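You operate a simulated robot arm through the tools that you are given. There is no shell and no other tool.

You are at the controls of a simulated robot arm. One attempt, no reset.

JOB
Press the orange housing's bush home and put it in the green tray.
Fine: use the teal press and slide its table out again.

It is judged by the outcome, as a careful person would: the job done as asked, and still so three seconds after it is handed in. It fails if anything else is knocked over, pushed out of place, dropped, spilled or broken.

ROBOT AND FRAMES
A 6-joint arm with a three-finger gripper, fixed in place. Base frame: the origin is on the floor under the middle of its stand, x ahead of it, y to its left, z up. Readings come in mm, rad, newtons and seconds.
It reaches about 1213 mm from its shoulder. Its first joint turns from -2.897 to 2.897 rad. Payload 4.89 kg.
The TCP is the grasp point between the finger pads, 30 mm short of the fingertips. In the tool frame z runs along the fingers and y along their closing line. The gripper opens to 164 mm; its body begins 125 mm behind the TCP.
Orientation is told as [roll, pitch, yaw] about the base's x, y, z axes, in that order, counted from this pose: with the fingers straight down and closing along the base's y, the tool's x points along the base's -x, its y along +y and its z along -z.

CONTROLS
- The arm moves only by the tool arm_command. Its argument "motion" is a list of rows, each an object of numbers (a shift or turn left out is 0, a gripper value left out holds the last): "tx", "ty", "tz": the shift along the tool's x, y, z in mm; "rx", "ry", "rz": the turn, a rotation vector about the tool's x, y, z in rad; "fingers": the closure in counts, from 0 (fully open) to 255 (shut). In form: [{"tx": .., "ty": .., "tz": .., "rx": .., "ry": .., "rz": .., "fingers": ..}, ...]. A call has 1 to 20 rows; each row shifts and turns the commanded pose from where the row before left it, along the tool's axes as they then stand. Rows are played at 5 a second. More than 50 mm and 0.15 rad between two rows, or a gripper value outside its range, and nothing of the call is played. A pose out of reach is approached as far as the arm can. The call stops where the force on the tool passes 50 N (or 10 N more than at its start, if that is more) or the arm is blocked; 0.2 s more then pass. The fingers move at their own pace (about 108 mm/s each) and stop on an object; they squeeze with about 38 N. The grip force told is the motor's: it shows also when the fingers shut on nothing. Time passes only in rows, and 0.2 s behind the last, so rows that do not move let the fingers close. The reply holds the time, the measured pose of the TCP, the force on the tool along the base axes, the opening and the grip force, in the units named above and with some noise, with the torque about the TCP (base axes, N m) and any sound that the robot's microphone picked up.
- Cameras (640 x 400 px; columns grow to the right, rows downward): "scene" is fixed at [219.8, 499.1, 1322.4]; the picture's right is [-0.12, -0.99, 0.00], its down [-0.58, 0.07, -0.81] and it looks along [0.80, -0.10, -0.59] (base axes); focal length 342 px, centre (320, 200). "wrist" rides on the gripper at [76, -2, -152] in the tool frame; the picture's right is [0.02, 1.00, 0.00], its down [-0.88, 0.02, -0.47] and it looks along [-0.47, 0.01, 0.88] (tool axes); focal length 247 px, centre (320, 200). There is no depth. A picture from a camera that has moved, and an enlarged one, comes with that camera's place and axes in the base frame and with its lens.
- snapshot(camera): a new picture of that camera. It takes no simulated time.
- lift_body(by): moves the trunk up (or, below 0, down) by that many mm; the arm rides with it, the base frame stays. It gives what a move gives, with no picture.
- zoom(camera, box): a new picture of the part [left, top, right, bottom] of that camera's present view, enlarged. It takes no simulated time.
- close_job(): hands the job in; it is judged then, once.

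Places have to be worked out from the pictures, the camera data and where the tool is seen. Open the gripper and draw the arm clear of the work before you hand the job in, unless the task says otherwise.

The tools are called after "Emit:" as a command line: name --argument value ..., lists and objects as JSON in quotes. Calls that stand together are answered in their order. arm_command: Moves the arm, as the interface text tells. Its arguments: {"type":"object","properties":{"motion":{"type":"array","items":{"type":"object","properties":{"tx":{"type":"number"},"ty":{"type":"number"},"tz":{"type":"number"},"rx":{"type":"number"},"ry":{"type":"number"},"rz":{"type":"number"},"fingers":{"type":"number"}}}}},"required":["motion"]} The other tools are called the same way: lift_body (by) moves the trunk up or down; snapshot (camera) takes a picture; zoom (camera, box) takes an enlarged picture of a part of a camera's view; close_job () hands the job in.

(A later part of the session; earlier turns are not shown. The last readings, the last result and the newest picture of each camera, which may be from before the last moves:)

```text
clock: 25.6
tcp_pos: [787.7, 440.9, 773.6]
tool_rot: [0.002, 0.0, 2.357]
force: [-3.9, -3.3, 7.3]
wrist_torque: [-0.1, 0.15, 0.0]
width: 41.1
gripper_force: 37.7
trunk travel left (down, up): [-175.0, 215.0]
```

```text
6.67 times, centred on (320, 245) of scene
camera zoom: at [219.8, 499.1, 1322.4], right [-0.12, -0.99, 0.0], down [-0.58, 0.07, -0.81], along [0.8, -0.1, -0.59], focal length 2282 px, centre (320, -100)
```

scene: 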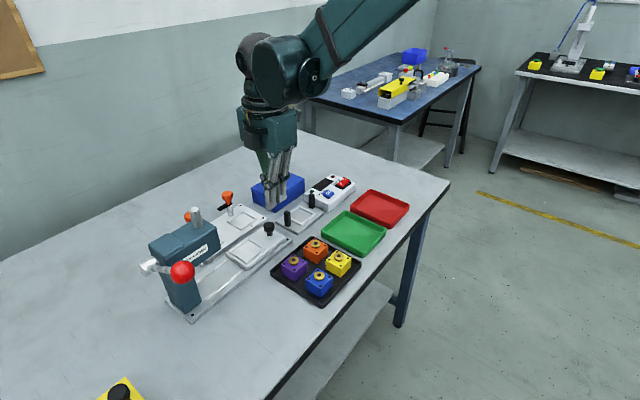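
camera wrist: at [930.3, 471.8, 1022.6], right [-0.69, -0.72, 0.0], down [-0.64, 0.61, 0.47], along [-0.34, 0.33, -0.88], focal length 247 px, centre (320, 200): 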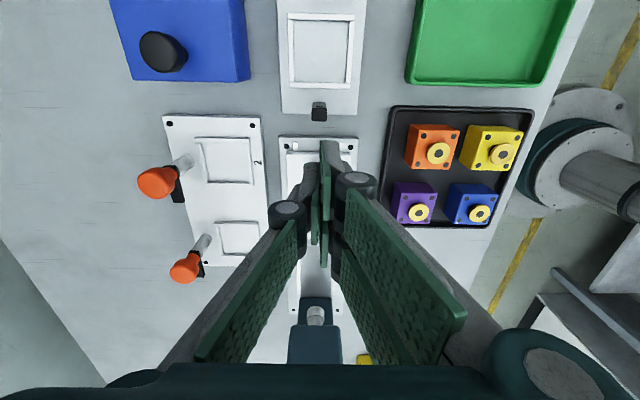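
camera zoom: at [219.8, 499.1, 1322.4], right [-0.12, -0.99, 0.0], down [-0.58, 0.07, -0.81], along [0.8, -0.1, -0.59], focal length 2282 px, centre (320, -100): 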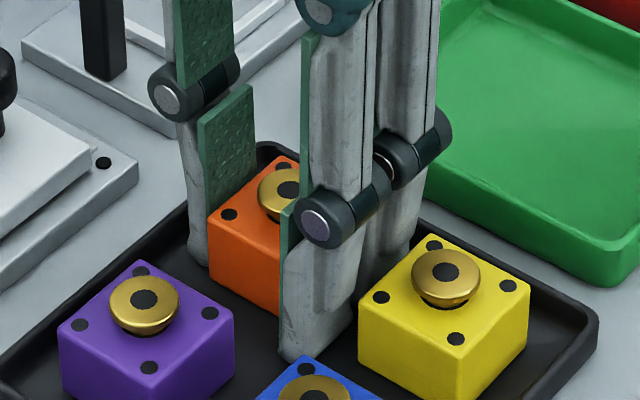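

Gripped at 41 mm. I'll lift gently with tiny steps and check the width.

Emit:
arm_command --motion '[{"tz": -1}, {"tz": -2}, {"tz": -2}, {"tz": -3}, {"tz": -4}, {}]'

Emit:
zoom --camera "scene" --box '[280, 215, 360, 275]'

Emit:
zoom --camera "wrist" --box '[220, 120, 430, 270]'

```text
clock: 27.0
tcp_pos: [787.8, 440.8, 785.9]
tool_rot: [0.002, 0.0, 2.355]
force: [0.2, 0.3, -2.3]
wrist_torque: [-0.01, 0.03, 0.03]
width: 41.3
gripper_force: 37.6
trunk travel left (down, up): [-175.0, 215.0]
```

```text
6.67 times, centred on (320, 245) of scene
camera zoom: at [219.8, 499.1, 1322.4], right [-0.12, -0.99, 0.0], down [-0.58, 0.07, -0.81], along [0.8, -0.1, -0.59], focal length 2282 px, centre (320, -100)
```

zoom: 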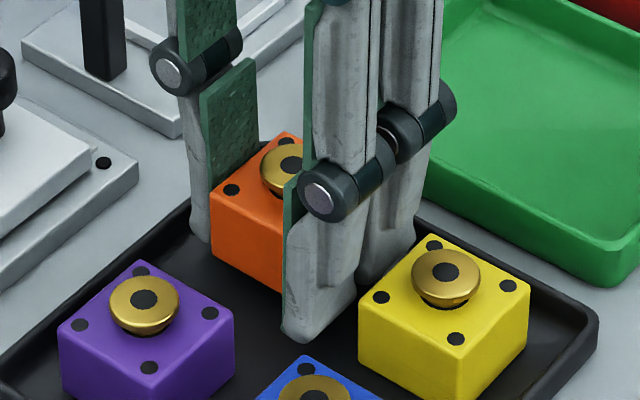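

```text
2.67 times, centred on (325, 195) of wrist
camera zoom: at [844.6, 387.6, 937.7], right [-0.69, -0.72, 0.0], down [-0.64, 0.61, 0.47], along [-0.34, 0.33, -0.88], focal length 659 px, centre (307, 213)
```

zoom: 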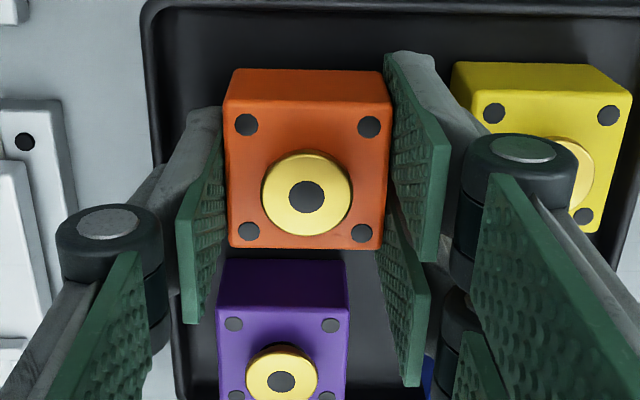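

The block is rising with the gripper, with width steady and about 2 N of weight. I'll continue lifting gently to about z 870.

Emit:
arm_command --motion '[{"tz": -4}, {"tz": -5}, {"tz": -6}, {"tz": -7}, {"tz": -8}, {"tz": -8}, {"tz": -8}, {"tz": -8}, {"tz": -8}, {"tz": -8}, {"tz": -7}, {"tz": -5}, {"tz": -3}, {}]'

Emit:
snapshot --camera "wrist"

```text
clock: 30.0
tcp_pos: [788.7, 438.7, 870.2]
tool_rot: [0.002, 0.0, 2.355]
force: [0.1, 0.0, -0.6]
wrist_torque: [-0.01, 0.04, -0.01]
width: 41.3
gripper_force: 38.3
trunk travel left (down, up): [-175.0, 215.0]
```

```text
taken
camera wrist: at [845.5, 387.7, 1022.6], right [-0.69, -0.72, 0.0], down [-0.64, 0.61, 0.47], along [-0.34, 0.33, -0.88], focal length 247 px, centre (320, 200)
```

wrist: 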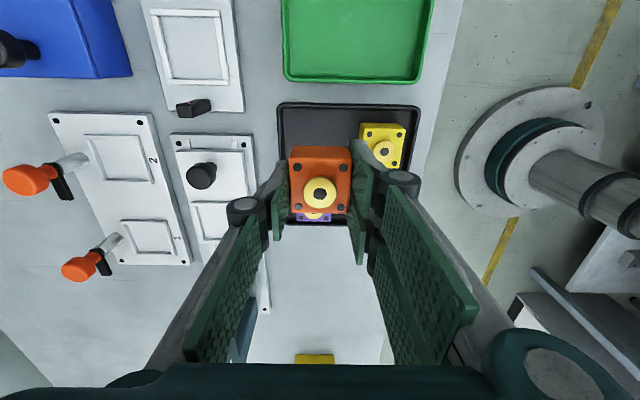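

The block is firmly held. I'll move gently along w toward the rail line, staying outboard of the knob, so the nest is visible past the block.

Emit:
arm_command --motion '[{"ty": -5}, {"ty": -10}, {"ty": -15}, {"ty": -15}, {"ty": -15}, {"ty": -15}, {"ty": -15}, {"ty": -15}, {"ty": -10}, {"ty": -5}, {}]'

Emit:
snapshot --camera "wrist"

Emit:
zoom --camera "wrist" --box '[220, 120, 420, 340]'

```text
clock: 32.4
tcp_pos: [873.5, 526.4, 870.9]
tool_rot: [0.002, 0.001, 2.356]
force: [0.6, 0.1, -1.1]
wrist_torque: [-0.04, 0.03, -0.01]
width: 41.2
gripper_force: 38.7
trunk travel left (down, up): [-175.0, 215.0]
```

```text
taken
camera wrist: at [930.5, 473.3, 1022.2], right [-0.69, -0.72, 0.0], down [-0.64, 0.61, 0.47], along [-0.34, 0.33, -0.88], focal length 247 px, centre (320, 200)
```

wrist: 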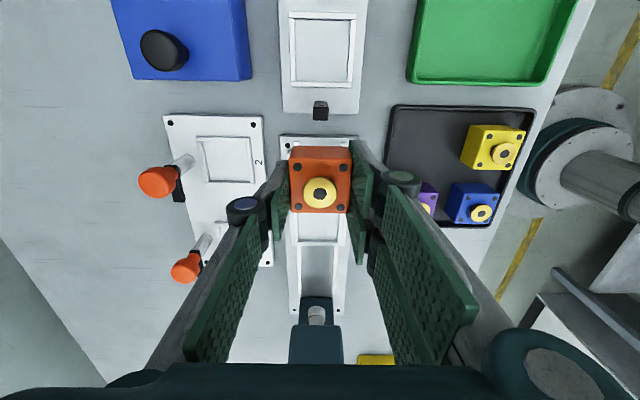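

```text
1.82 times, centred on (320, 230) of wrist
camera zoom: at [930.5, 473.3, 1022.2], right [-0.69, -0.72, 0.0], down [-0.64, 0.61, 0.47], along [-0.34, 0.33, -0.88], focal length 449 px, centre (320, 146)
```

zoom: 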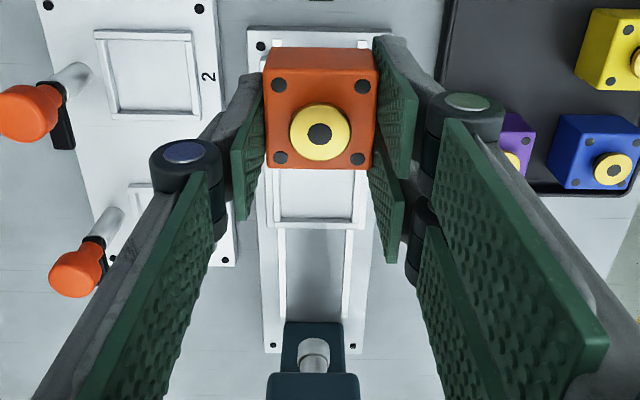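

I'll magnify the visible part of the nest to measure its side walls and inner end.

Emit:
zoom --camera "wrist" --box '[270, 130, 370, 250]'

Emit:
zoom --camera "wrist" --box '[280, 200, 360, 260]'

```text
3.33 times, centred on (320, 190) of wrist
camera zoom: at [930.5, 473.3, 1022.2], right [-0.69, -0.72, 0.0], down [-0.64, 0.61, 0.47], along [-0.34, 0.33, -0.88], focal length 823 px, centre (320, 233)
```

zoom: 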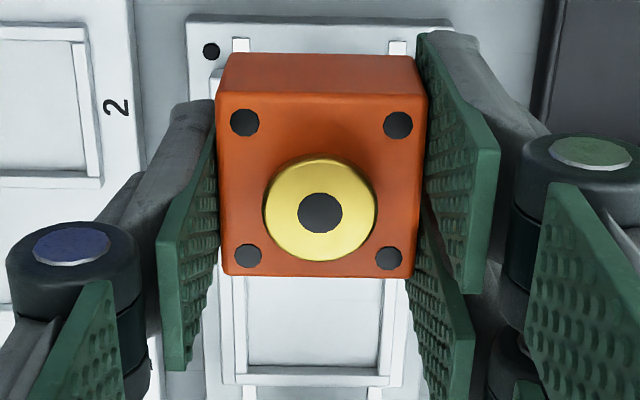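

```text
6.67 times, centred on (320, 230) of wrist
camera zoom: at [930.5, 473.3, 1022.2], right [-0.69, -0.72, 0.0], down [-0.64, 0.61, 0.47], along [-0.34, 0.33, -0.88], focal length 1646 px, centre (320, 0)
```

zoom: 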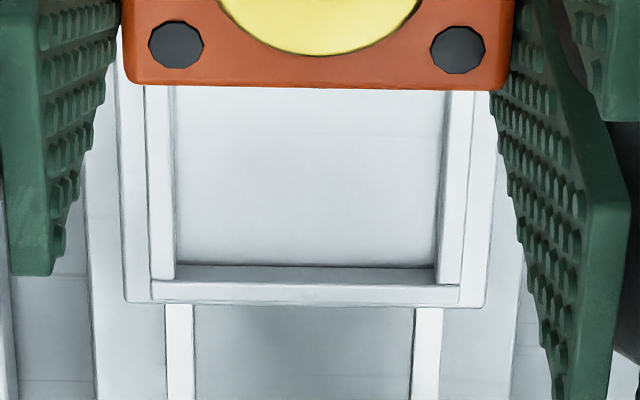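

The nest is about 50 mm square and already lined up with the block across the rail; its centre is about 101 mm toward the press. I'll move there gently at this height.

Emit:
arm_command --motion '[{"tx": -5}, {"tx": -10}, {"tx": -14}, {"tx": -14}, {"tx": -14}, {"tx": -14}, {"tx": -14}, {"tx": -10}, {"tx": -6}, {}]'

Emit:
snapshot --camera "wrist"

Emit:
snapshot --camera "scene"

```text
clock: 34.6
tcp_pos: [802.1, 595.4, 870.0]
tool_rot: [0.0, 0.0, 2.356]
force: [1.2, 0.3, -1.8]
wrist_torque: [-0.01, 0.0, 0.0]
width: 41.3
gripper_force: 37.6
trunk travel left (down, up): [-175.0, 215.0]
```

```text
taken
camera wrist: at [859.5, 542.5, 1022.2], right [-0.69, -0.72, 0.0], down [-0.64, 0.61, 0.47], along [-0.34, 0.33, -0.88], focal length 247 px, centre (320, 200)
```

wrist: 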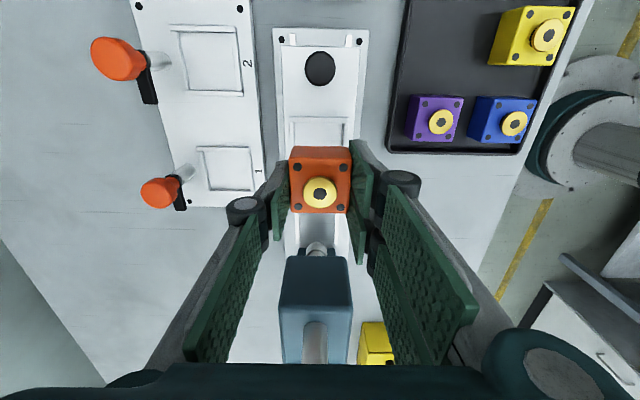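

```text
taken
```

scene: 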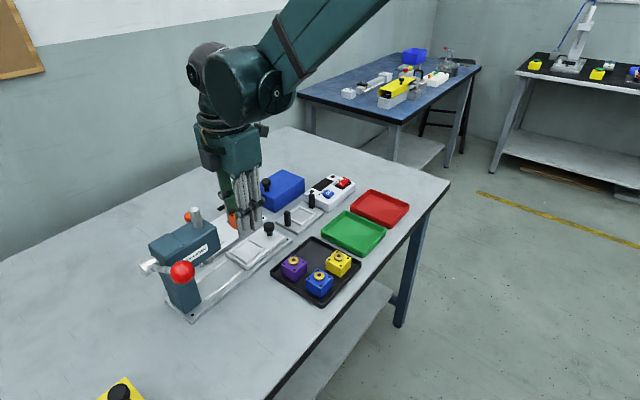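

I'm over the nest now, so I'll magnify to check the nest's outer wall relative to the block.

Emit:
zoom --camera "wrist" --box '[260, 30, 380, 170]'

Emit:
zoom --camera "scene" --box '[190, 170, 300, 290]'

```text
2.86 times, centred on (320, 100) of wrist
camera zoom: at [859.5, 542.5, 1022.2], right [-0.69, -0.72, 0.0], down [-0.64, 0.61, 0.47], along [-0.34, 0.33, -0.88], focal length 706 px, centre (320, 486)
```

zoom: 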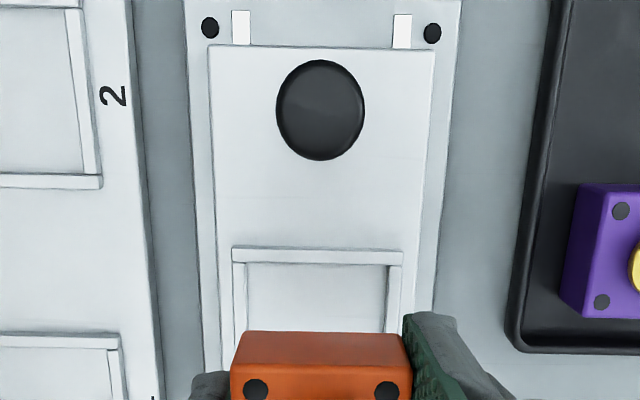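

```text
3.33 times, centred on (245, 230) of scene
camera zoom: at [219.8, 499.1, 1322.4], right [-0.12, -0.99, 0.0], down [-0.58, 0.07, -0.81], along [0.8, -0.1, -0.59], focal length 1141 px, centre (570, 100)
```

zoom: 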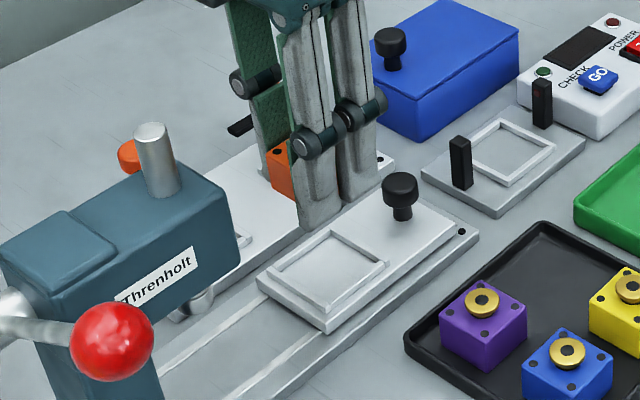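

The nest centre is within 1 mm along the rail and about 1.5 mm off across it. I'll correct that and descend to z≈808, just above the nest walls.

Emit:
arm_command --motion '[{"ty": -1.4}, {"tz": 6}, {"tz": 12}, {"tz": 14}, {"tz": 14}, {"tz": 10}, {"tz": 6}, {}]'

Emit:
snapshot --camera "wrist"

Emit:
zoom --camera "wrist" --box '[260, 80, 380, 230]'

Emit:
zoom --camera "scene" --box '[200, 190, 290, 280]'

```text
clock: 36.4
tcp_pos: [804.7, 599.0, 807.8]
tool_rot: [0.002, 0.0, 2.355]
force: [-0.5, -0.3, -1.4]
wrist_torque: [0.02, 0.02, -0.03]
width: 41.0
gripper_force: 37.8
trunk travel left (down, up): [-175.0, 215.0]
```

```text
taken
camera wrist: at [860.4, 546.5, 960.3], right [-0.69, -0.72, 0.0], down [-0.64, 0.61, 0.47], along [-0.34, 0.33, -0.88], focal length 247 px, centre (320, 200)
```

wrist: 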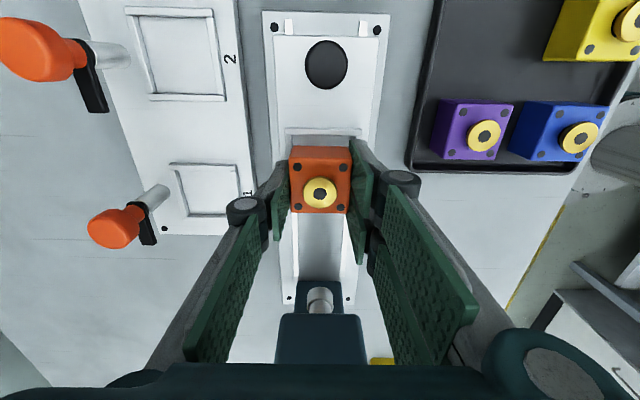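

```text
2.67 times, centred on (320, 155) of wrist
camera zoom: at [860.4, 546.5, 960.3], right [-0.69, -0.72, 0.0], down [-0.64, 0.61, 0.47], along [-0.34, 0.33, -0.88], focal length 659 px, centre (320, 320)
```

zoom: 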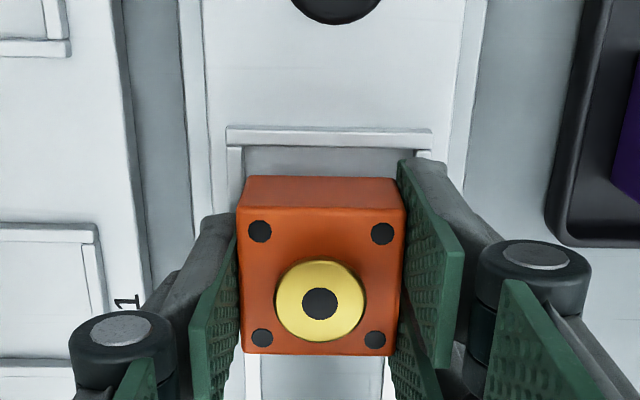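

```text
4.44 times, centred on (245, 235) of scene
camera zoom: at [219.8, 499.1, 1322.4], right [-0.12, -0.99, 0.0], down [-0.58, 0.07, -0.81], along [0.8, -0.1, -0.59], focal length 1522 px, centre (653, 44)
```

zoom: 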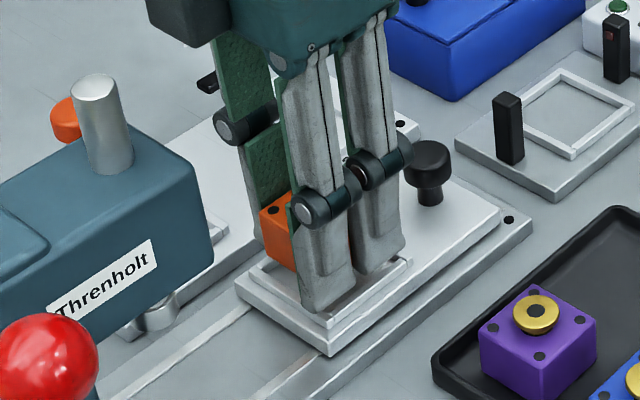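

During the descent the gripper drifted about 2 mm. I'll correct by +1.8 mm along the rail and +2.4 mm toward the base, then lower most of the way and re-check.

Emit:
arm_command --motion '[{"tx": 1.8, "ty": 2.4}, {}, {"tz": 3}, {"tz": 3}, {"tz": 2}, {}]'

Emit:
zoom --camera "wrist" --box '[260, 80, 380, 230]'

Emit:
zoom --camera "scene" --box '[200, 190, 290, 280]'

```text
clock: 37.8
tcp_pos: [802.3, 594.5, 799.8]
tool_rot: [0.001, 0.002, 2.357]
force: [0.5, 1.1, 3.0]
wrist_torque: [0.09, -0.12, -0.01]
width: 41.4
gripper_force: 38.6
trunk travel left (down, up): [-175.0, 215.0]
```

```text
2.67 times, centred on (320, 155) of wrist
camera zoom: at [859.2, 541.3, 951.8], right [-0.69, -0.72, 0.0], down [-0.64, 0.61, 0.47], along [-0.34, 0.33, -0.88], focal length 659 px, centre (320, 320)
```

zoom: 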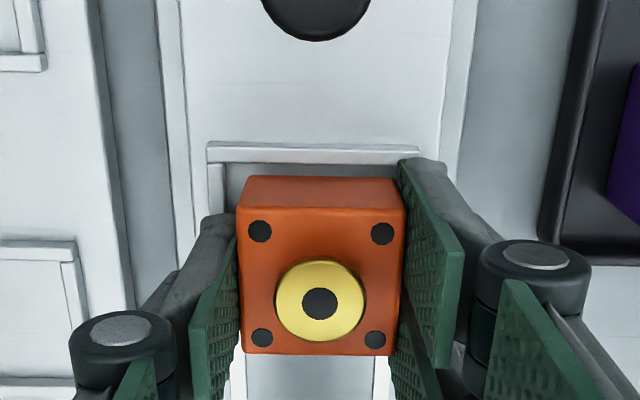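

```text
4.44 times, centred on (245, 235) of scene
camera zoom: at [219.8, 499.1, 1322.4], right [-0.12, -0.99, 0.0], down [-0.58, 0.07, -0.81], along [0.8, -0.1, -0.59], focal length 1522 px, centre (653, 44)
```

zoom: 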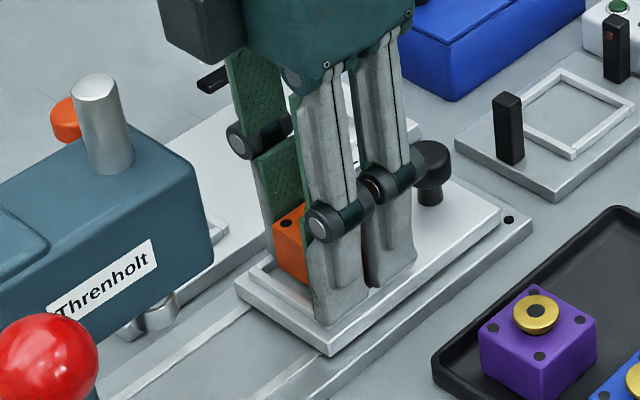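

The block is well placed along the rail and about 1.6 mm off across it. I'll nudge that and lower in 1 mm steps, watching the force for touchdown.

Emit:
arm_command --motion '[{"ty": -1.3}, {"tz": 1}, {"tz": 1}, {}]'

Emit:
zoom --camera "wrist" --box '[260, 80, 380, 230]'

Emit:
zoom --camera "scene" --box '[215, 200, 275, 270]'

```text
clock: 38.8
tcp_pos: [802.1, 595.6, 800.4]
tool_rot: [-0.001, 0.0, 2.358]
force: [0.1, -4.7, 16.6]
wrist_torque: [-0.32, 0.19, 0.0]
width: 41.4
gripper_force: 37.7
trunk travel left (down, up): [-175.0, 215.0]
```

```text
2.67 times, centred on (320, 155) of wrist
camera zoom: at [859.6, 542.3, 951.8], right [-0.69, -0.72, 0.0], down [-0.64, 0.61, 0.47], along [-0.34, 0.33, -0.88], focal length 659 px, centre (320, 320)
```

zoom: 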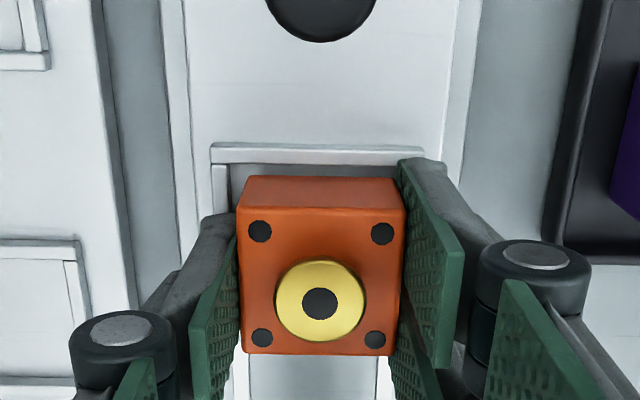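

```text
5.71 times, centred on (245, 235) of scene
camera zoom: at [219.8, 499.1, 1322.4], right [-0.12, -0.99, 0.0], down [-0.58, 0.07, -0.81], along [0.8, -0.1, -0.59], focal length 1956 px, centre (749, 0)
```

zoom: 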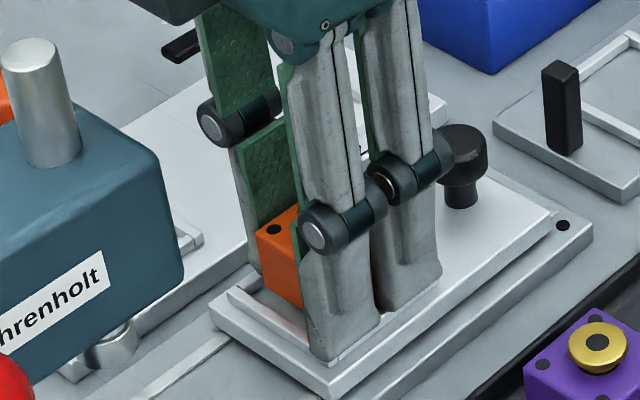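

Contact reads about 17 N, mostly on the base-side fingertips, which are resting on the nest wall; the block is within a millimetre or so of the floor. I'll ease off slightly and open the fingers to set it in the nest.

Emit:
arm_command --motion '[{"tz": -0.7}, {"fingers": 180}, {"fingers": 172}, {}, {}]'

Emit:
zoom --camera "wrist" --box '[260, 80, 380, 230]'

Emit:
zoom --camera "scene" --box '[215, 200, 275, 270]'

```text
clock: 40.0
tcp_pos: [802.9, 595.3, 799.4]
tool_rot: [0.0, 0.001, 2.357]
force: [0.1, 0.0, 8.8]
wrist_torque: [-0.01, 0.03, 0.06]
width: 52.2
gripper_force: 0.0
trunk travel left (down, up): [-175.0, 215.0]
```

```text
2.67 times, centred on (320, 155) of wrist
camera zoom: at [859.6, 542.8, 951.7], right [-0.69, -0.72, 0.0], down [-0.64, 0.61, 0.47], along [-0.34, 0.33, -0.88], focal length 659 px, centre (320, 320)
```

zoom: 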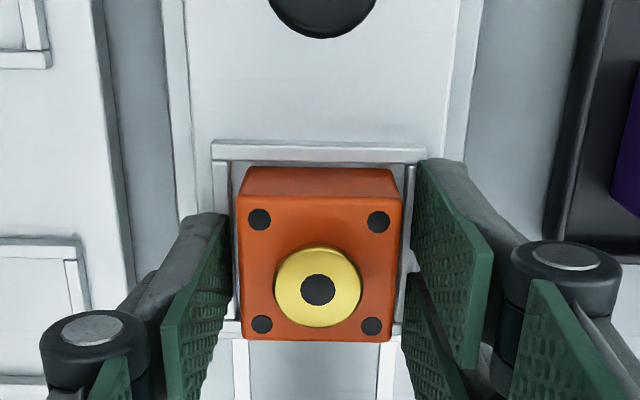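

```text
5.71 times, centred on (245, 235) of scene
camera zoom: at [219.8, 499.1, 1322.4], right [-0.12, -0.99, 0.0], down [-0.58, 0.07, -0.81], along [0.8, -0.1, -0.59], focal length 1956 px, centre (749, 0)
```

zoom: 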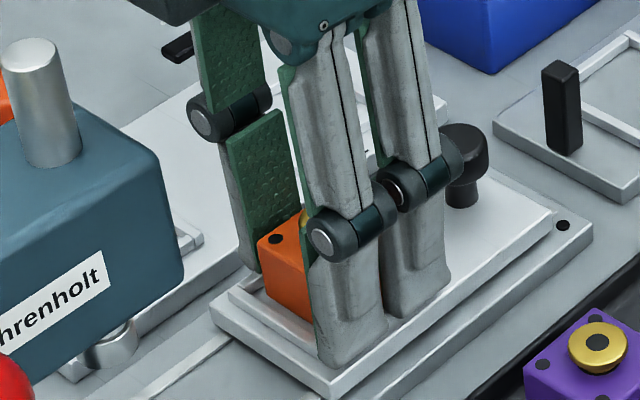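

The block has settled into the nest. I'll raise the gripper straight up and inspect.

Emit:
arm_command --motion '[{"tz": -5}, {"tz": -15}, {"tz": -25}, {"tz": -30}, {"tz": -30}, {}]'

Emit:
snapshot --camera "wrist"

Emit:
zoom --camera "wrist" --box '[260, 40, 380, 200]'

Emit:
zoom --camera "scene" --box '[160, 180, 300, 300]'

```text
clock: 41.4
tcp_pos: [803.8, 592.9, 904.5]
tool_rot: [0.002, -0.001, 2.357]
force: [-0.6, -0.2, 0.5]
wrist_torque: [0.02, -0.03, -0.02]
width: 53.2
gripper_force: 0.1
trunk travel left (down, up): [-175.0, 215.0]
```

```text
taken
camera wrist: at [860.8, 539.2, 1056.6], right [-0.69, -0.72, 0.0], down [-0.64, 0.61, 0.47], along [-0.34, 0.33, -0.88], focal length 247 px, centre (320, 200)
```

wrist: 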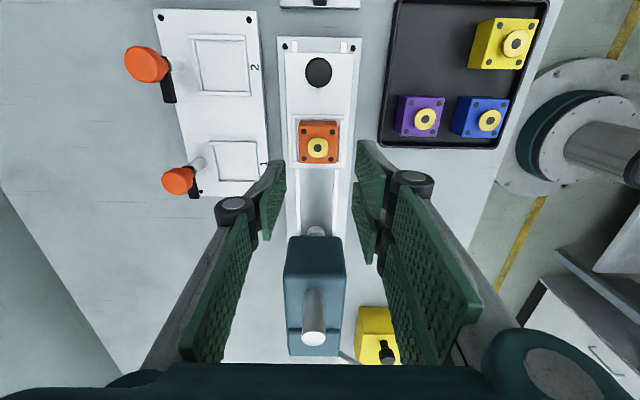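

```text
2.50 times, centred on (320, 120) of wrist
camera zoom: at [860.8, 539.2, 1056.6], right [-0.69, -0.72, 0.0], down [-0.64, 0.61, 0.47], along [-0.34, 0.33, -0.88], focal length 617 px, centre (320, 400)
```

zoom: 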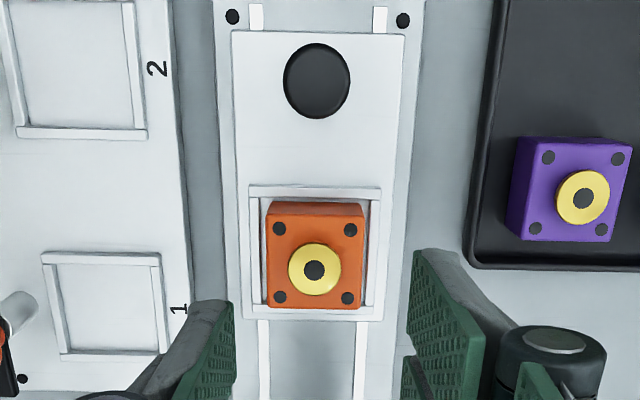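

```text
3.33 times, centred on (230, 240) of scene
camera zoom: at [219.8, 499.1, 1322.4], right [-0.12, -0.99, 0.0], down [-0.58, 0.07, -0.81], along [0.8, -0.1, -0.59], focal length 1141 px, centre (620, 67)
```

zoom: 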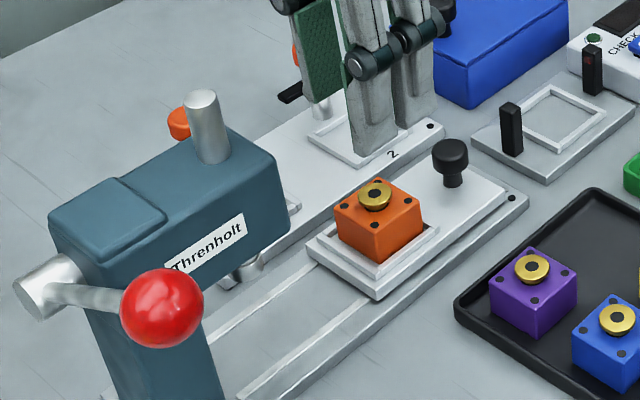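

The block sits in the nest within about 1.5 mm of centre and upright. Next is the knob at about s=224, w=991: I'll move above it with the fingers at 46 mm and tilt the palm slightly outward to give the ram extra clearance.

Emit:
arm_command --motion '[{"tx": 20, "fingers": 184}, {"tx": 25}, {"tx": 27.6, "ty": -2.2}, {"ry": -0.1}, {"ry": -0.1}, {"tx": 10, "tz": 49}, {}]'

Emit:
snapshot --camera "wrist"

Emit:
zoom --camera "scene" --box '[180, 150, 320, 280]'

```text
clock: 43.0
tcp_pos: [855.7, 544.9, 852.8]
tool_rot: [0.0, -0.2, 2.356]
force: [0.7, 0.2, 0.5]
wrist_torque: [0.05, -0.04, -0.02]
width: 45.5
gripper_force: 0.1
trunk travel left (down, up): [-175.0, 215.0]
```

```text
taken
camera wrist: at [932.6, 471.3, 986.8], right [-0.69, -0.72, 0.0], down [-0.56, 0.53, 0.64], along [-0.46, 0.44, -0.77], focal length 247 px, centre (320, 200)
```

wrist: 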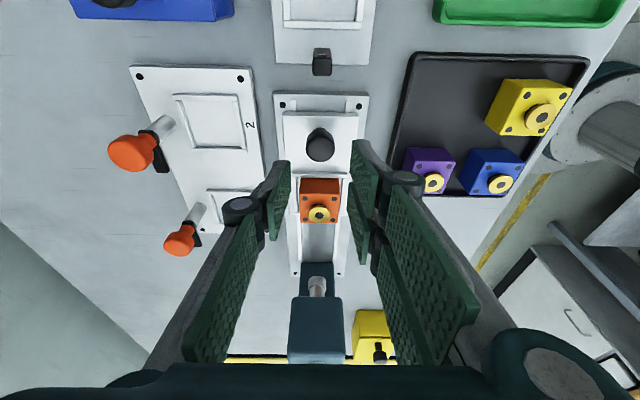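

```text
3.08 times, centred on (250, 215) of scene
camera zoom: at [219.8, 499.1, 1322.4], right [-0.12, -0.99, 0.0], down [-0.58, 0.07, -0.81], along [0.8, -0.1, -0.59], focal length 1054 px, centre (535, 154)
```

zoom: 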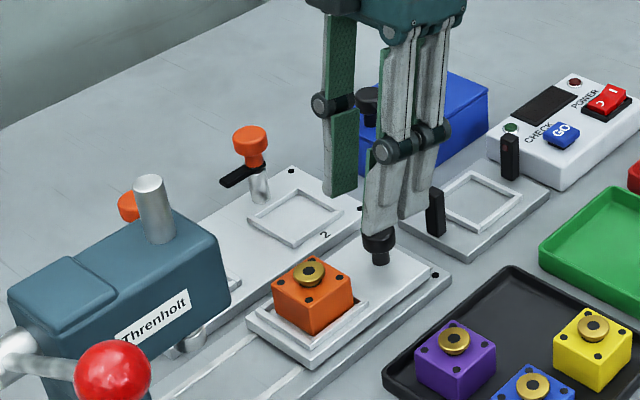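

The knob is just ahead between the fingers, so I'll magnify to get its offset.

Emit:
zoom --camera "wrist" --box '[260, 90, 380, 240]'

```text
2.67 times, centred on (320, 165) of wrist
camera zoom: at [932.6, 471.3, 986.8], right [-0.69, -0.72, 0.0], down [-0.56, 0.53, 0.64], along [-0.46, 0.44, -0.77], focal length 659 px, centre (320, 293)
```

zoom: 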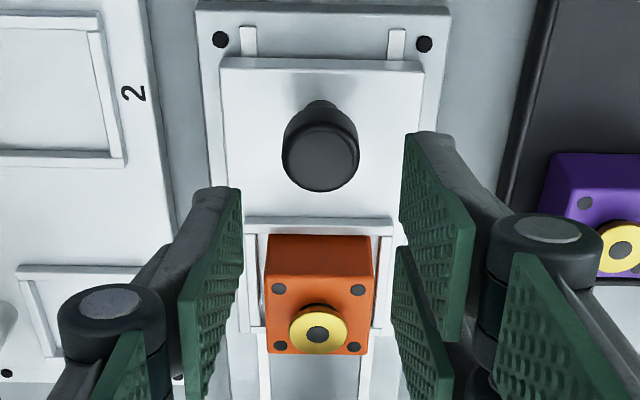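

The knob is centred across and about 3 mm outboard. I'll correct that, descend straight to z≈804, straddling the cap, and close on it.

Emit:
arm_command --motion '[{"tx": 2.7, "ty": 0.5, "tz": -0.5}, {"tx": 1.94, "tz": 9.57}, {"tx": 1.94, "tz": 9.57}, {"tx": 1.94, "tz": 9.57}, {"tx": 1.94, "tz": 9.57}, {"tx": 1.94, "tz": 9.57}, {}]'

Emit:
zoom --camera "wrist" --box '[240, 90, 400, 270]'

Emit:
zoom --camera "scene" --box '[200, 180, 320, 280]'

```text
clock: 44.6
tcp_pos: [857.9, 543.8, 805.9]
tool_rot: [0.002, -0.2, 2.357]
force: [-0.1, -0.2, 0.0]
wrist_torque: [-0.03, 0.02, -0.02]
width: 45.5
gripper_force: 0.1
trunk travel left (down, up): [-175.0, 215.0]
```

```text
2.22 times, centred on (320, 180) of wrist
camera zoom: at [934.9, 470.8, 939.2], right [-0.69, -0.72, 0.0], down [-0.56, 0.53, 0.64], along [-0.46, 0.44, -0.77], focal length 549 px, centre (320, 244)
```

zoom: 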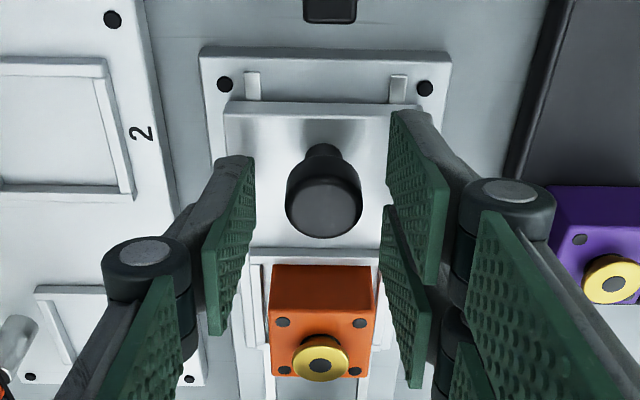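

```text
4.00 times, centred on (260, 230) of scene
camera zoom: at [219.8, 499.1, 1322.4], right [-0.12, -0.99, 0.0], down [-0.58, 0.07, -0.81], along [0.8, -0.1, -0.59], focal length 1370 px, centre (560, 80)
```

zoom: 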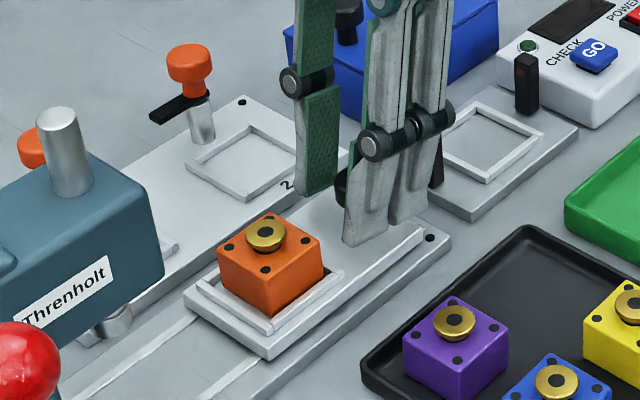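

The knob cap is centred between the pads, so I'll close on it.

Emit:
arm_command --motion '[{"fingers": 255}, {}, {}, {}, {}]'

Emit:
zoom --camera "wrist" --box '[240, 90, 400, 270]'

Emit:
zoom --camera "scene" --box '[150, 130, 320, 290]'

```text
clock: 45.8
tcp_pos: [857.8, 542.6, 804.6]
tool_rot: [0.001, -0.201, 2.356]
force: [-32.3, -24.3, -18.8]
wrist_torque: [-0.52, 0.71, -0.13]
width: 24.5
gripper_force: 45.1
trunk travel left (down, up): [-175.0, 215.0]
```

```text
2.22 times, centred on (320, 180) of wrist
camera zoom: at [934.3, 470.1, 939.2], right [-0.69, -0.72, 0.0], down [-0.56, 0.53, 0.64], along [-0.46, 0.44, -0.77], focal length 549 px, centre (320, 244)
```

zoom: 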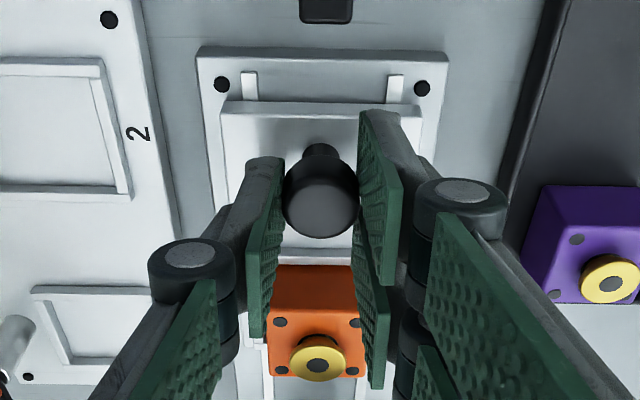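

```text
2.50 times, centred on (235, 210) of scene
camera zoom: at [219.8, 499.1, 1322.4], right [-0.12, -0.99, 0.0], down [-0.58, 0.07, -0.81], along [0.8, -0.1, -0.59], focal length 856 px, centre (532, 175)
```

zoom: 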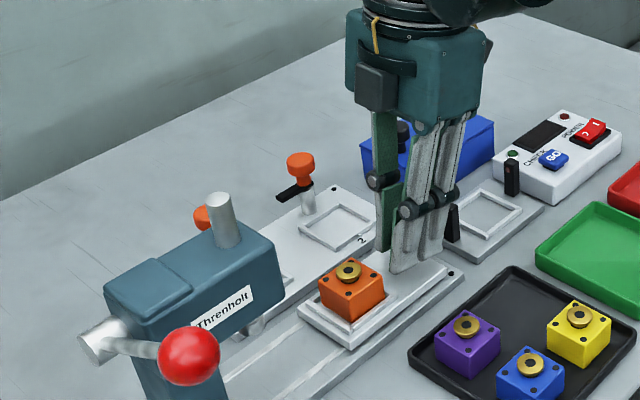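

The grip holds the knob but the tool feels about 40 N sideways from a small offset across the rail. I'll relieve that with a 1 mm shift toward the base before sliding.

Emit:
arm_command --motion '[{"ty": 0.8, "tz": 0.3}, {}]'

```text
clock: 46.4
tcp_pos: [856.7, 543.1, 805.4]
tool_rot: [0.0, -0.2, 2.355]
force: [-20.5, -15.6, -7.7]
wrist_torque: [-0.34, 0.51, -0.06]
width: 24.5
gripper_force: 44.9
trunk travel left (down, up): [-175.0, 215.0]
```

That is halved; one more small relief.

Emit:
arm_command --motion '[{"ty": 1.3, "tz": 0.2}, {}]'

```text
clock: 47.0
tcp_pos: [856.5, 543.0, 803.8]
tool_rot: [-0.002, -0.2, 2.356]
force: [11.5, 9.7, 13.8]
wrist_torque: [0.21, -0.28, -0.09]
width: 24.6
gripper_force: 44.6
trunk travel left (down, up): [-175.0, 215.0]
```

Near zero now. I'll trim slightly and start sliding the table in slowly along −s, checking the force.

Emit:
arm_command --motion '[{"ty": -0.4, "tz": -0.4}, {"tx": -1.96, "tz": 0.4}, {"tx": -3.92, "tz": 0.8}, {"tx": -3.92, "tz": 0.8}, {"tx": -3.92, "tz": 0.8}, {}]'

Emit:
zoom --camera "wrist" --box '[240, 90, 400, 270]'

```text
clock: 48.3
tcp_pos: [847.8, 554.5, 804.7]
tool_rot: [-0.001, -0.2, 2.357]
force: [1.8, 1.6, 9.0]
wrist_torque: [-0.22, -0.28, -0.09]
width: 24.8
gripper_force: 45.1
trunk travel left (down, up): [-175.0, 215.0]
stopped in row 6: the force on the tool passed its limit at 51 N (the readings are from after the stop); the commanded pose is now the measured one
```

```text
2.22 times, centred on (320, 180) of wrist
camera zoom: at [923.4, 480.2, 938.4], right [-0.69, -0.72, 0.0], down [-0.56, 0.53, 0.64], along [-0.46, 0.44, -0.77], focal length 549 px, centre (320, 244)
```

zoom: 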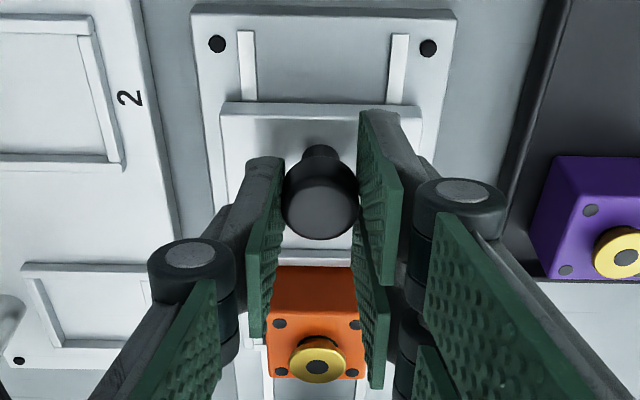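

The table slid about 14 mm, then a side force tripped the limit. The rail is stiff and the arm wanders a millimetre or two, so I'll continue in shorter strokes and relieve the side force between them.

Emit:
arm_command --motion '[{"tx": -1.96, "tz": 0.4}, {"tx": -2.94, "tz": 0.6}, {"tx": -2.94, "tz": 0.6}, {"tx": -1.96, "tz": 0.4}]'

```text
clock: 49.3
tcp_pos: [839.3, 561.5, 803.1]
tool_rot: [0.0, -0.199, 2.356]
force: [5.4, 4.6, 5.6]
wrist_torque: [0.21, -0.05, -0.09]
width: 24.5
gripper_force: 44.8
trunk travel left (down, up): [-175.0, 215.0]
```

That stroke was smooth with small forces. Continuing the same way.

Emit:
arm_command --motion '[{"tx": -1.96, "tz": 0.4}, {"tx": -2.94, "tz": 0.6}, {"tx": -2.94, "tz": 0.6}, {"tx": -2.94, "tz": 0.6}, {"tx": -1.96, "tz": 0.4}]'

```text
clock: 50.5
tcp_pos: [830.0, 568.4, 805.2]
tool_rot: [0.0, -0.201, 2.357]
force: [3.7, 3.3, 4.0]
wrist_torque: [0.04, -0.09, -0.07]
width: 24.5
gripper_force: 45.1
trunk travel left (down, up): [-175.0, 215.0]
```

About 37 mm in so far and forces stay low. I'll continue, with a picture after this stroke.

Emit:
arm_command --motion '[{"tx": -1.96, "tz": 0.4}, {"tx": -2.94, "tz": 0.6}, {"tx": -2.94, "tz": 0.6}, {"tx": -2.94, "tz": 0.6}, {"tx": -2.94, "tz": 0.6}, {"tx": -1.96, "tz": 0.4}]'

Emit:
snapshot --camera "wrist"

Emit:
zoom --camera "scene" --box '[130, 110, 300, 290]'

```text
clock: 51.9
tcp_pos: [818.9, 580.8, 803.9]
tool_rot: [-0.004, -0.199, 2.355]
force: [17.8, 17.8, 10.0]
wrist_torque: [0.43, -0.39, -0.04]
width: 24.6
gripper_force: 45.0
trunk travel left (down, up): [-175.0, 215.0]
```

```text
taken
camera wrist: at [895.9, 507.6, 938.3], right [-0.69, -0.72, -0.01], down [-0.56, 0.53, 0.64], along [-0.46, 0.44, -0.77], focal length 247 px, centre (320, 200)
```

wrist: 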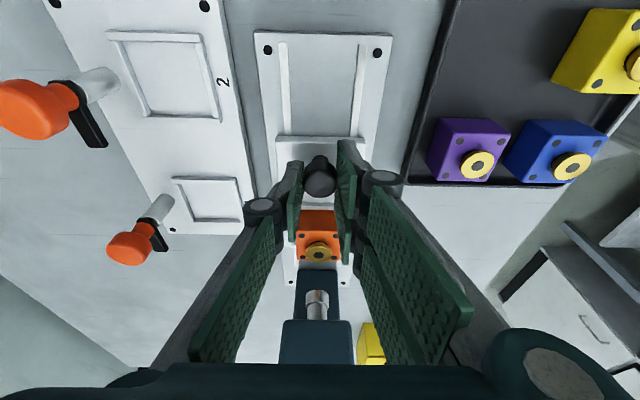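

```text
2.22 times, centred on (215, 200) of scene
camera zoom: at [219.8, 499.1, 1322.4], right [-0.12, -0.99, 0.0], down [-0.58, 0.07, -0.81], along [0.8, -0.1, -0.59], focal length 761 px, centre (553, 200)
```

zoom: 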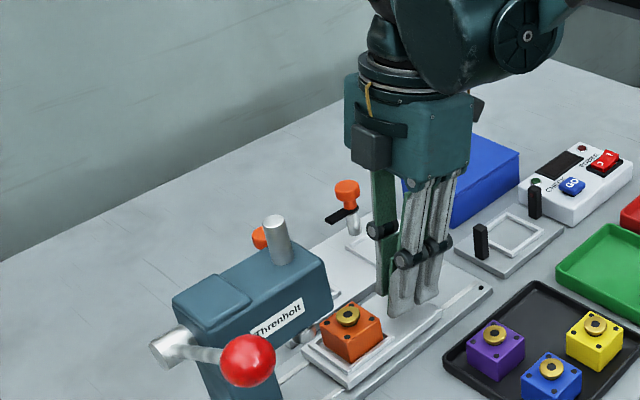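

About 53 mm in; the bush will pass under the ram and the gripper body still clears the head. I'll relieve the side force and continue.

Emit:
arm_command --motion '[{"ty": -1.1}, {"tx": -1.96, "tz": 0.2}, {"tx": -2.94, "tz": 0.6}, {"tx": -2.94, "tz": 0.6}, {"tx": -2.94, "tz": 0.6}, {"tx": -1.96, "tz": 0.4}]'

```text
clock: 53.3
tcp_pos: [810.4, 590.3, 803.6]
tool_rot: [0.0, -0.201, 2.355]
force: [-18.7, -17.9, -1.2]
wrist_torque: [-0.51, 0.32, -0.08]
width: 24.3
gripper_force: 45.1
trunk travel left (down, up): [-175.0, 215.0]
```

Now 66 mm in. I'll trim the side force the other way and continue.

Emit:
arm_command --motion '[{"ty": 0.7}, {"tx": -1.96, "tz": 0.4}, {"tx": -2.94, "tz": 0.6}, {"tx": -2.94, "tz": 0.6}, {"tx": -2.94, "tz": 0.6}, {"tx": -1.96, "tz": 0.4}]'

```text
clock: 54.7
tcp_pos: [801.1, 598.5, 803.6]
tool_rot: [0.0, -0.2, 2.355]
force: [-14.3, -15.2, -8.8]
wrist_torque: [-0.38, 0.24, -0.06]
width: 24.6
gripper_force: 44.8
trunk travel left (down, up): [-175.0, 215.0]
```

Now 78 mm in. I'll trim and do another stroke, then look at the bush relative to the ram.

Emit:
arm_command --motion '[{"ty": 0.6}, {"tx": -1.96, "tz": 0.5}, {"tx": -2.94, "tz": 0.7}, {"tx": -2.94, "tz": 0.6}, {"tx": -1.96, "tz": 0.4}]'

Emit:
snapshot --camera "wrist"

Emit:
zoom --camera "scene" --box '[140, 180, 280, 320]'

```text
clock: 55.9
tcp_pos: [794.7, 605.8, 803.8]
tool_rot: [-0.003, -0.201, 2.356]
force: [-4.7, -4.9, -0.2]
wrist_torque: [-0.16, 0.07, -0.05]
width: 24.6
gripper_force: 44.6
trunk travel left (down, up): [-175.0, 215.0]
```

```text
taken
camera wrist: at [870.5, 533.1, 938.3], right [-0.69, -0.72, -0.01], down [-0.56, 0.53, 0.64], along [-0.46, 0.45, -0.77], focal length 247 px, centre (320, 200)
```

wrist: 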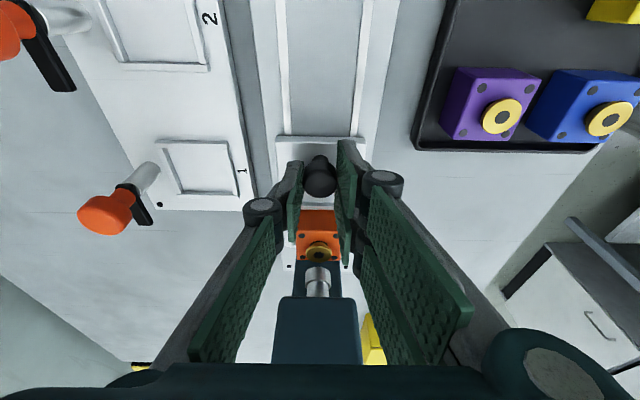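

```text
2.86 times, centred on (210, 250) of scene
camera zoom: at [219.8, 499.1, 1322.4], right [-0.12, -0.99, 0.0], down [-0.58, 0.07, -0.81], along [0.8, -0.1, -0.59], focal length 978 px, centre (634, 57)
```

zoom: 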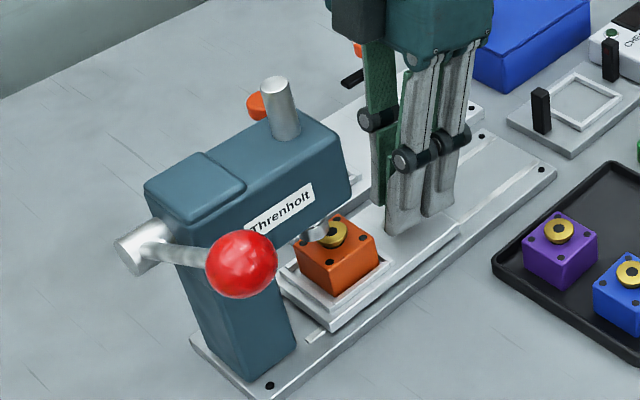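

Zooming in on the ram and bush gap lets me check clearance.

Emit:
zoom --camera "scene" --box '[195, 225, 245, 265]'

Emit:
zoom --camera "wrist" --box '[280, 190, 360, 310]'

```text
10.00 times, centred on (220, 245) of scene
camera zoom: at [219.8, 499.1, 1322.4], right [-0.12, -0.99, 0.0], down [-0.58, 0.07, -0.81], along [0.8, -0.1, -0.59], focal length 3424 px, centre (1320, -250)
```

zoom: 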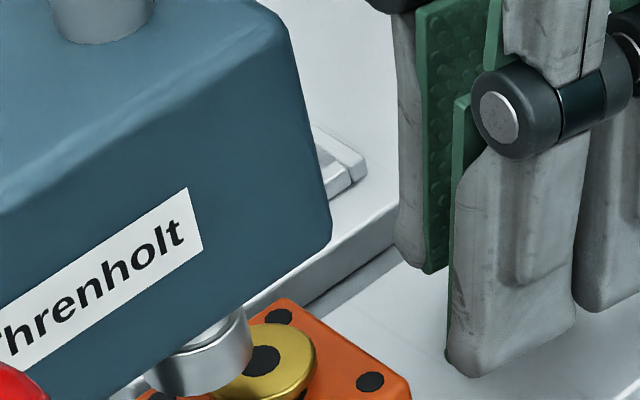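

```text
3.33 times, centred on (320, 250) of wrist
camera zoom: at [870.5, 533.1, 938.3], right [-0.69, -0.72, -0.01], down [-0.56, 0.53, 0.64], along [-0.46, 0.45, -0.77], focal length 823 px, centre (320, 33)
```

zoom: 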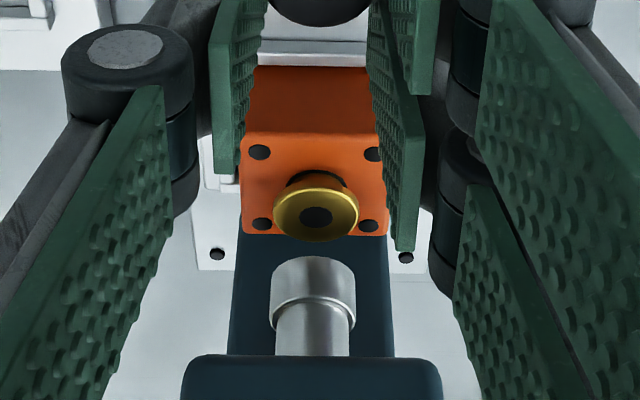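

The ram face (z≈802) clears the bush top (z≈796), and they line up across the rail with about 12 mm left. I'll approach in small steps, watching for the end stop.

Emit:
arm_command --motion '[{"ty": 0.2, "tx": -0.98, "tz": 0.2}, {"tx": -1.96, "tz": 0.4}, {"tx": -1.96, "tz": 0.4}, {"tx": -1.96, "tz": 0.4}, {"tx": -0.98, "tz": 0.2}]'

```text
clock: 57.1
tcp_pos: [787.5, 613.3, 804.3]
tool_rot: [0.0, -0.2, 2.356]
force: [2.7, 4.7, 5.8]
wrist_torque: [0.07, -0.05, -0.06]
width: 24.3
gripper_force: 44.8
trunk travel left (down, up): [-175.0, 215.0]
```

About 98 mm in with no stop yet. I'll continue in 1 mm steps.

Emit:
arm_command --motion '[{"tx": -0.98, "tz": 0.2}, {"tx": -0.98, "tz": 0.2}, {}]'

Emit:
zoom --camera "wrist" --box '[280, 190, 360, 310]'

Emit:
zoom --camera "scene" --box '[180, 220, 250, 280]'

```text
clock: 57.9
tcp_pos: [785.7, 612.4, 804.2]
tool_rot: [0.0, -0.2, 2.357]
force: [10.2, 8.0, 10.5]
wrist_torque: [0.3, -0.08, -0.04]
width: 24.3
gripper_force: 45.0
trunk travel left (down, up): [-175.0, 215.0]
```

```text
3.33 times, centred on (320, 250) of wrist
camera zoom: at [863.1, 540.5, 938.3], right [-0.69, -0.72, 0.0], down [-0.56, 0.53, 0.64], along [-0.46, 0.44, -0.77], focal length 823 px, centre (320, 33)
```

zoom: 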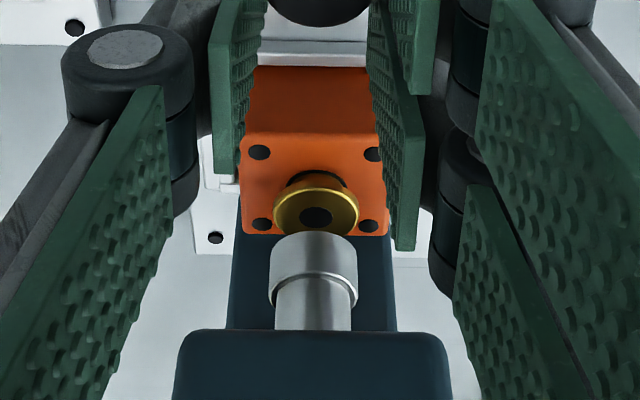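

```text
6.67 times, centred on (215, 250) of scene
camera zoom: at [219.8, 499.1, 1322.4], right [-0.12, -0.99, 0.0], down [-0.58, 0.07, -0.81], along [0.8, -0.1, -0.59], focal length 2282 px, centre (1020, -133)
```

zoom: 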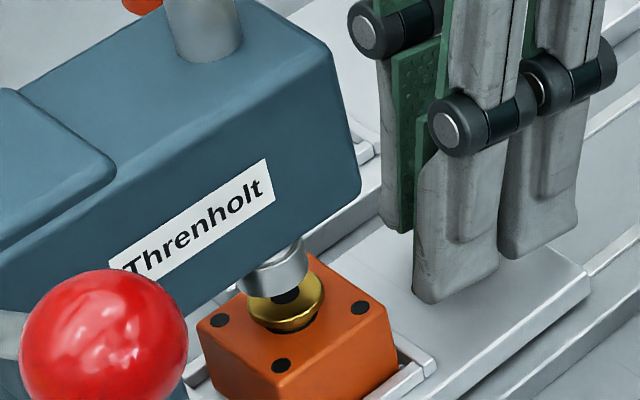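

The bush is under the ram to within 2–3 mm. I'll keep nudging inward to find the table's end stop.

Emit:
arm_command --motion '[{"ty": -0.5, "tz": -0.3}, {"tx": -0.98, "tz": 0.2}, {"tx": -0.98, "tz": 0.2}, {}]'

```text
clock: 58.9
tcp_pos: [786.1, 613.9, 803.9]
tool_rot: [0.001, -0.2, 2.356]
force: [18.6, -10.5, -2.3]
wrist_torque: [-0.51, -0.69, -0.06]
width: 24.5
gripper_force: 44.8
trunk travel left (down, up): [-175.0, 215.0]
```

The 20 N along the rail shows the table is at its inner stop after about 100 mm of travel. I'll release the knob, rise straight up and check that the table stays put.

Emit:
arm_command --motion '[{"tx": 0.6}, {"fingers": 180}, {}, {"tx": -2, "tz": -9.8}, {"tx": -4, "tz": -19.6}, {"tx": -8, "tz": -39.2}, {"tx": -8, "tz": -39.2}, {"tx": -8, "tz": -39.2}, {"tx": -8, "tz": -39.2}, {}]'

Emit:
snapshot --camera "wrist"

Emit:
zoom --camera "scene" --box '[130, 180, 300, 330]'

```text
clock: 61.1
tcp_pos: [786.6, 615.1, 996.9]
tool_rot: [-0.001, -0.202, 2.356]
force: [-0.6, 0.3, 0.6]
wrist_torque: [0.06, -0.05, 0.01]
width: 48.4
gripper_force: 0.1
trunk travel left (down, up): [-175.0, 215.0]
```

```text
taken
camera wrist: at [862.6, 542.3, 1130.3], right [-0.69, -0.72, 0.0], down [-0.56, 0.53, 0.64], along [-0.46, 0.44, -0.77], focal length 247 px, centre (320, 200)
```

wrist: 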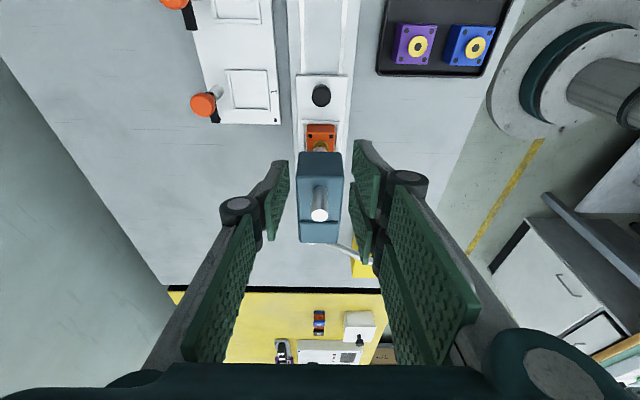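

```text
2.67 times, centred on (215, 255) of scene
camera zoom: at [219.8, 499.1, 1322.4], right [-0.12, -0.99, 0.0], down [-0.58, 0.07, -0.81], along [0.8, -0.1, -0.59], focal length 913 px, centre (600, 53)
```

zoom: 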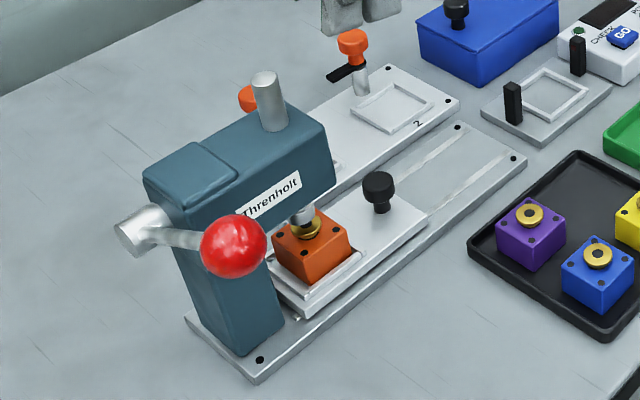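

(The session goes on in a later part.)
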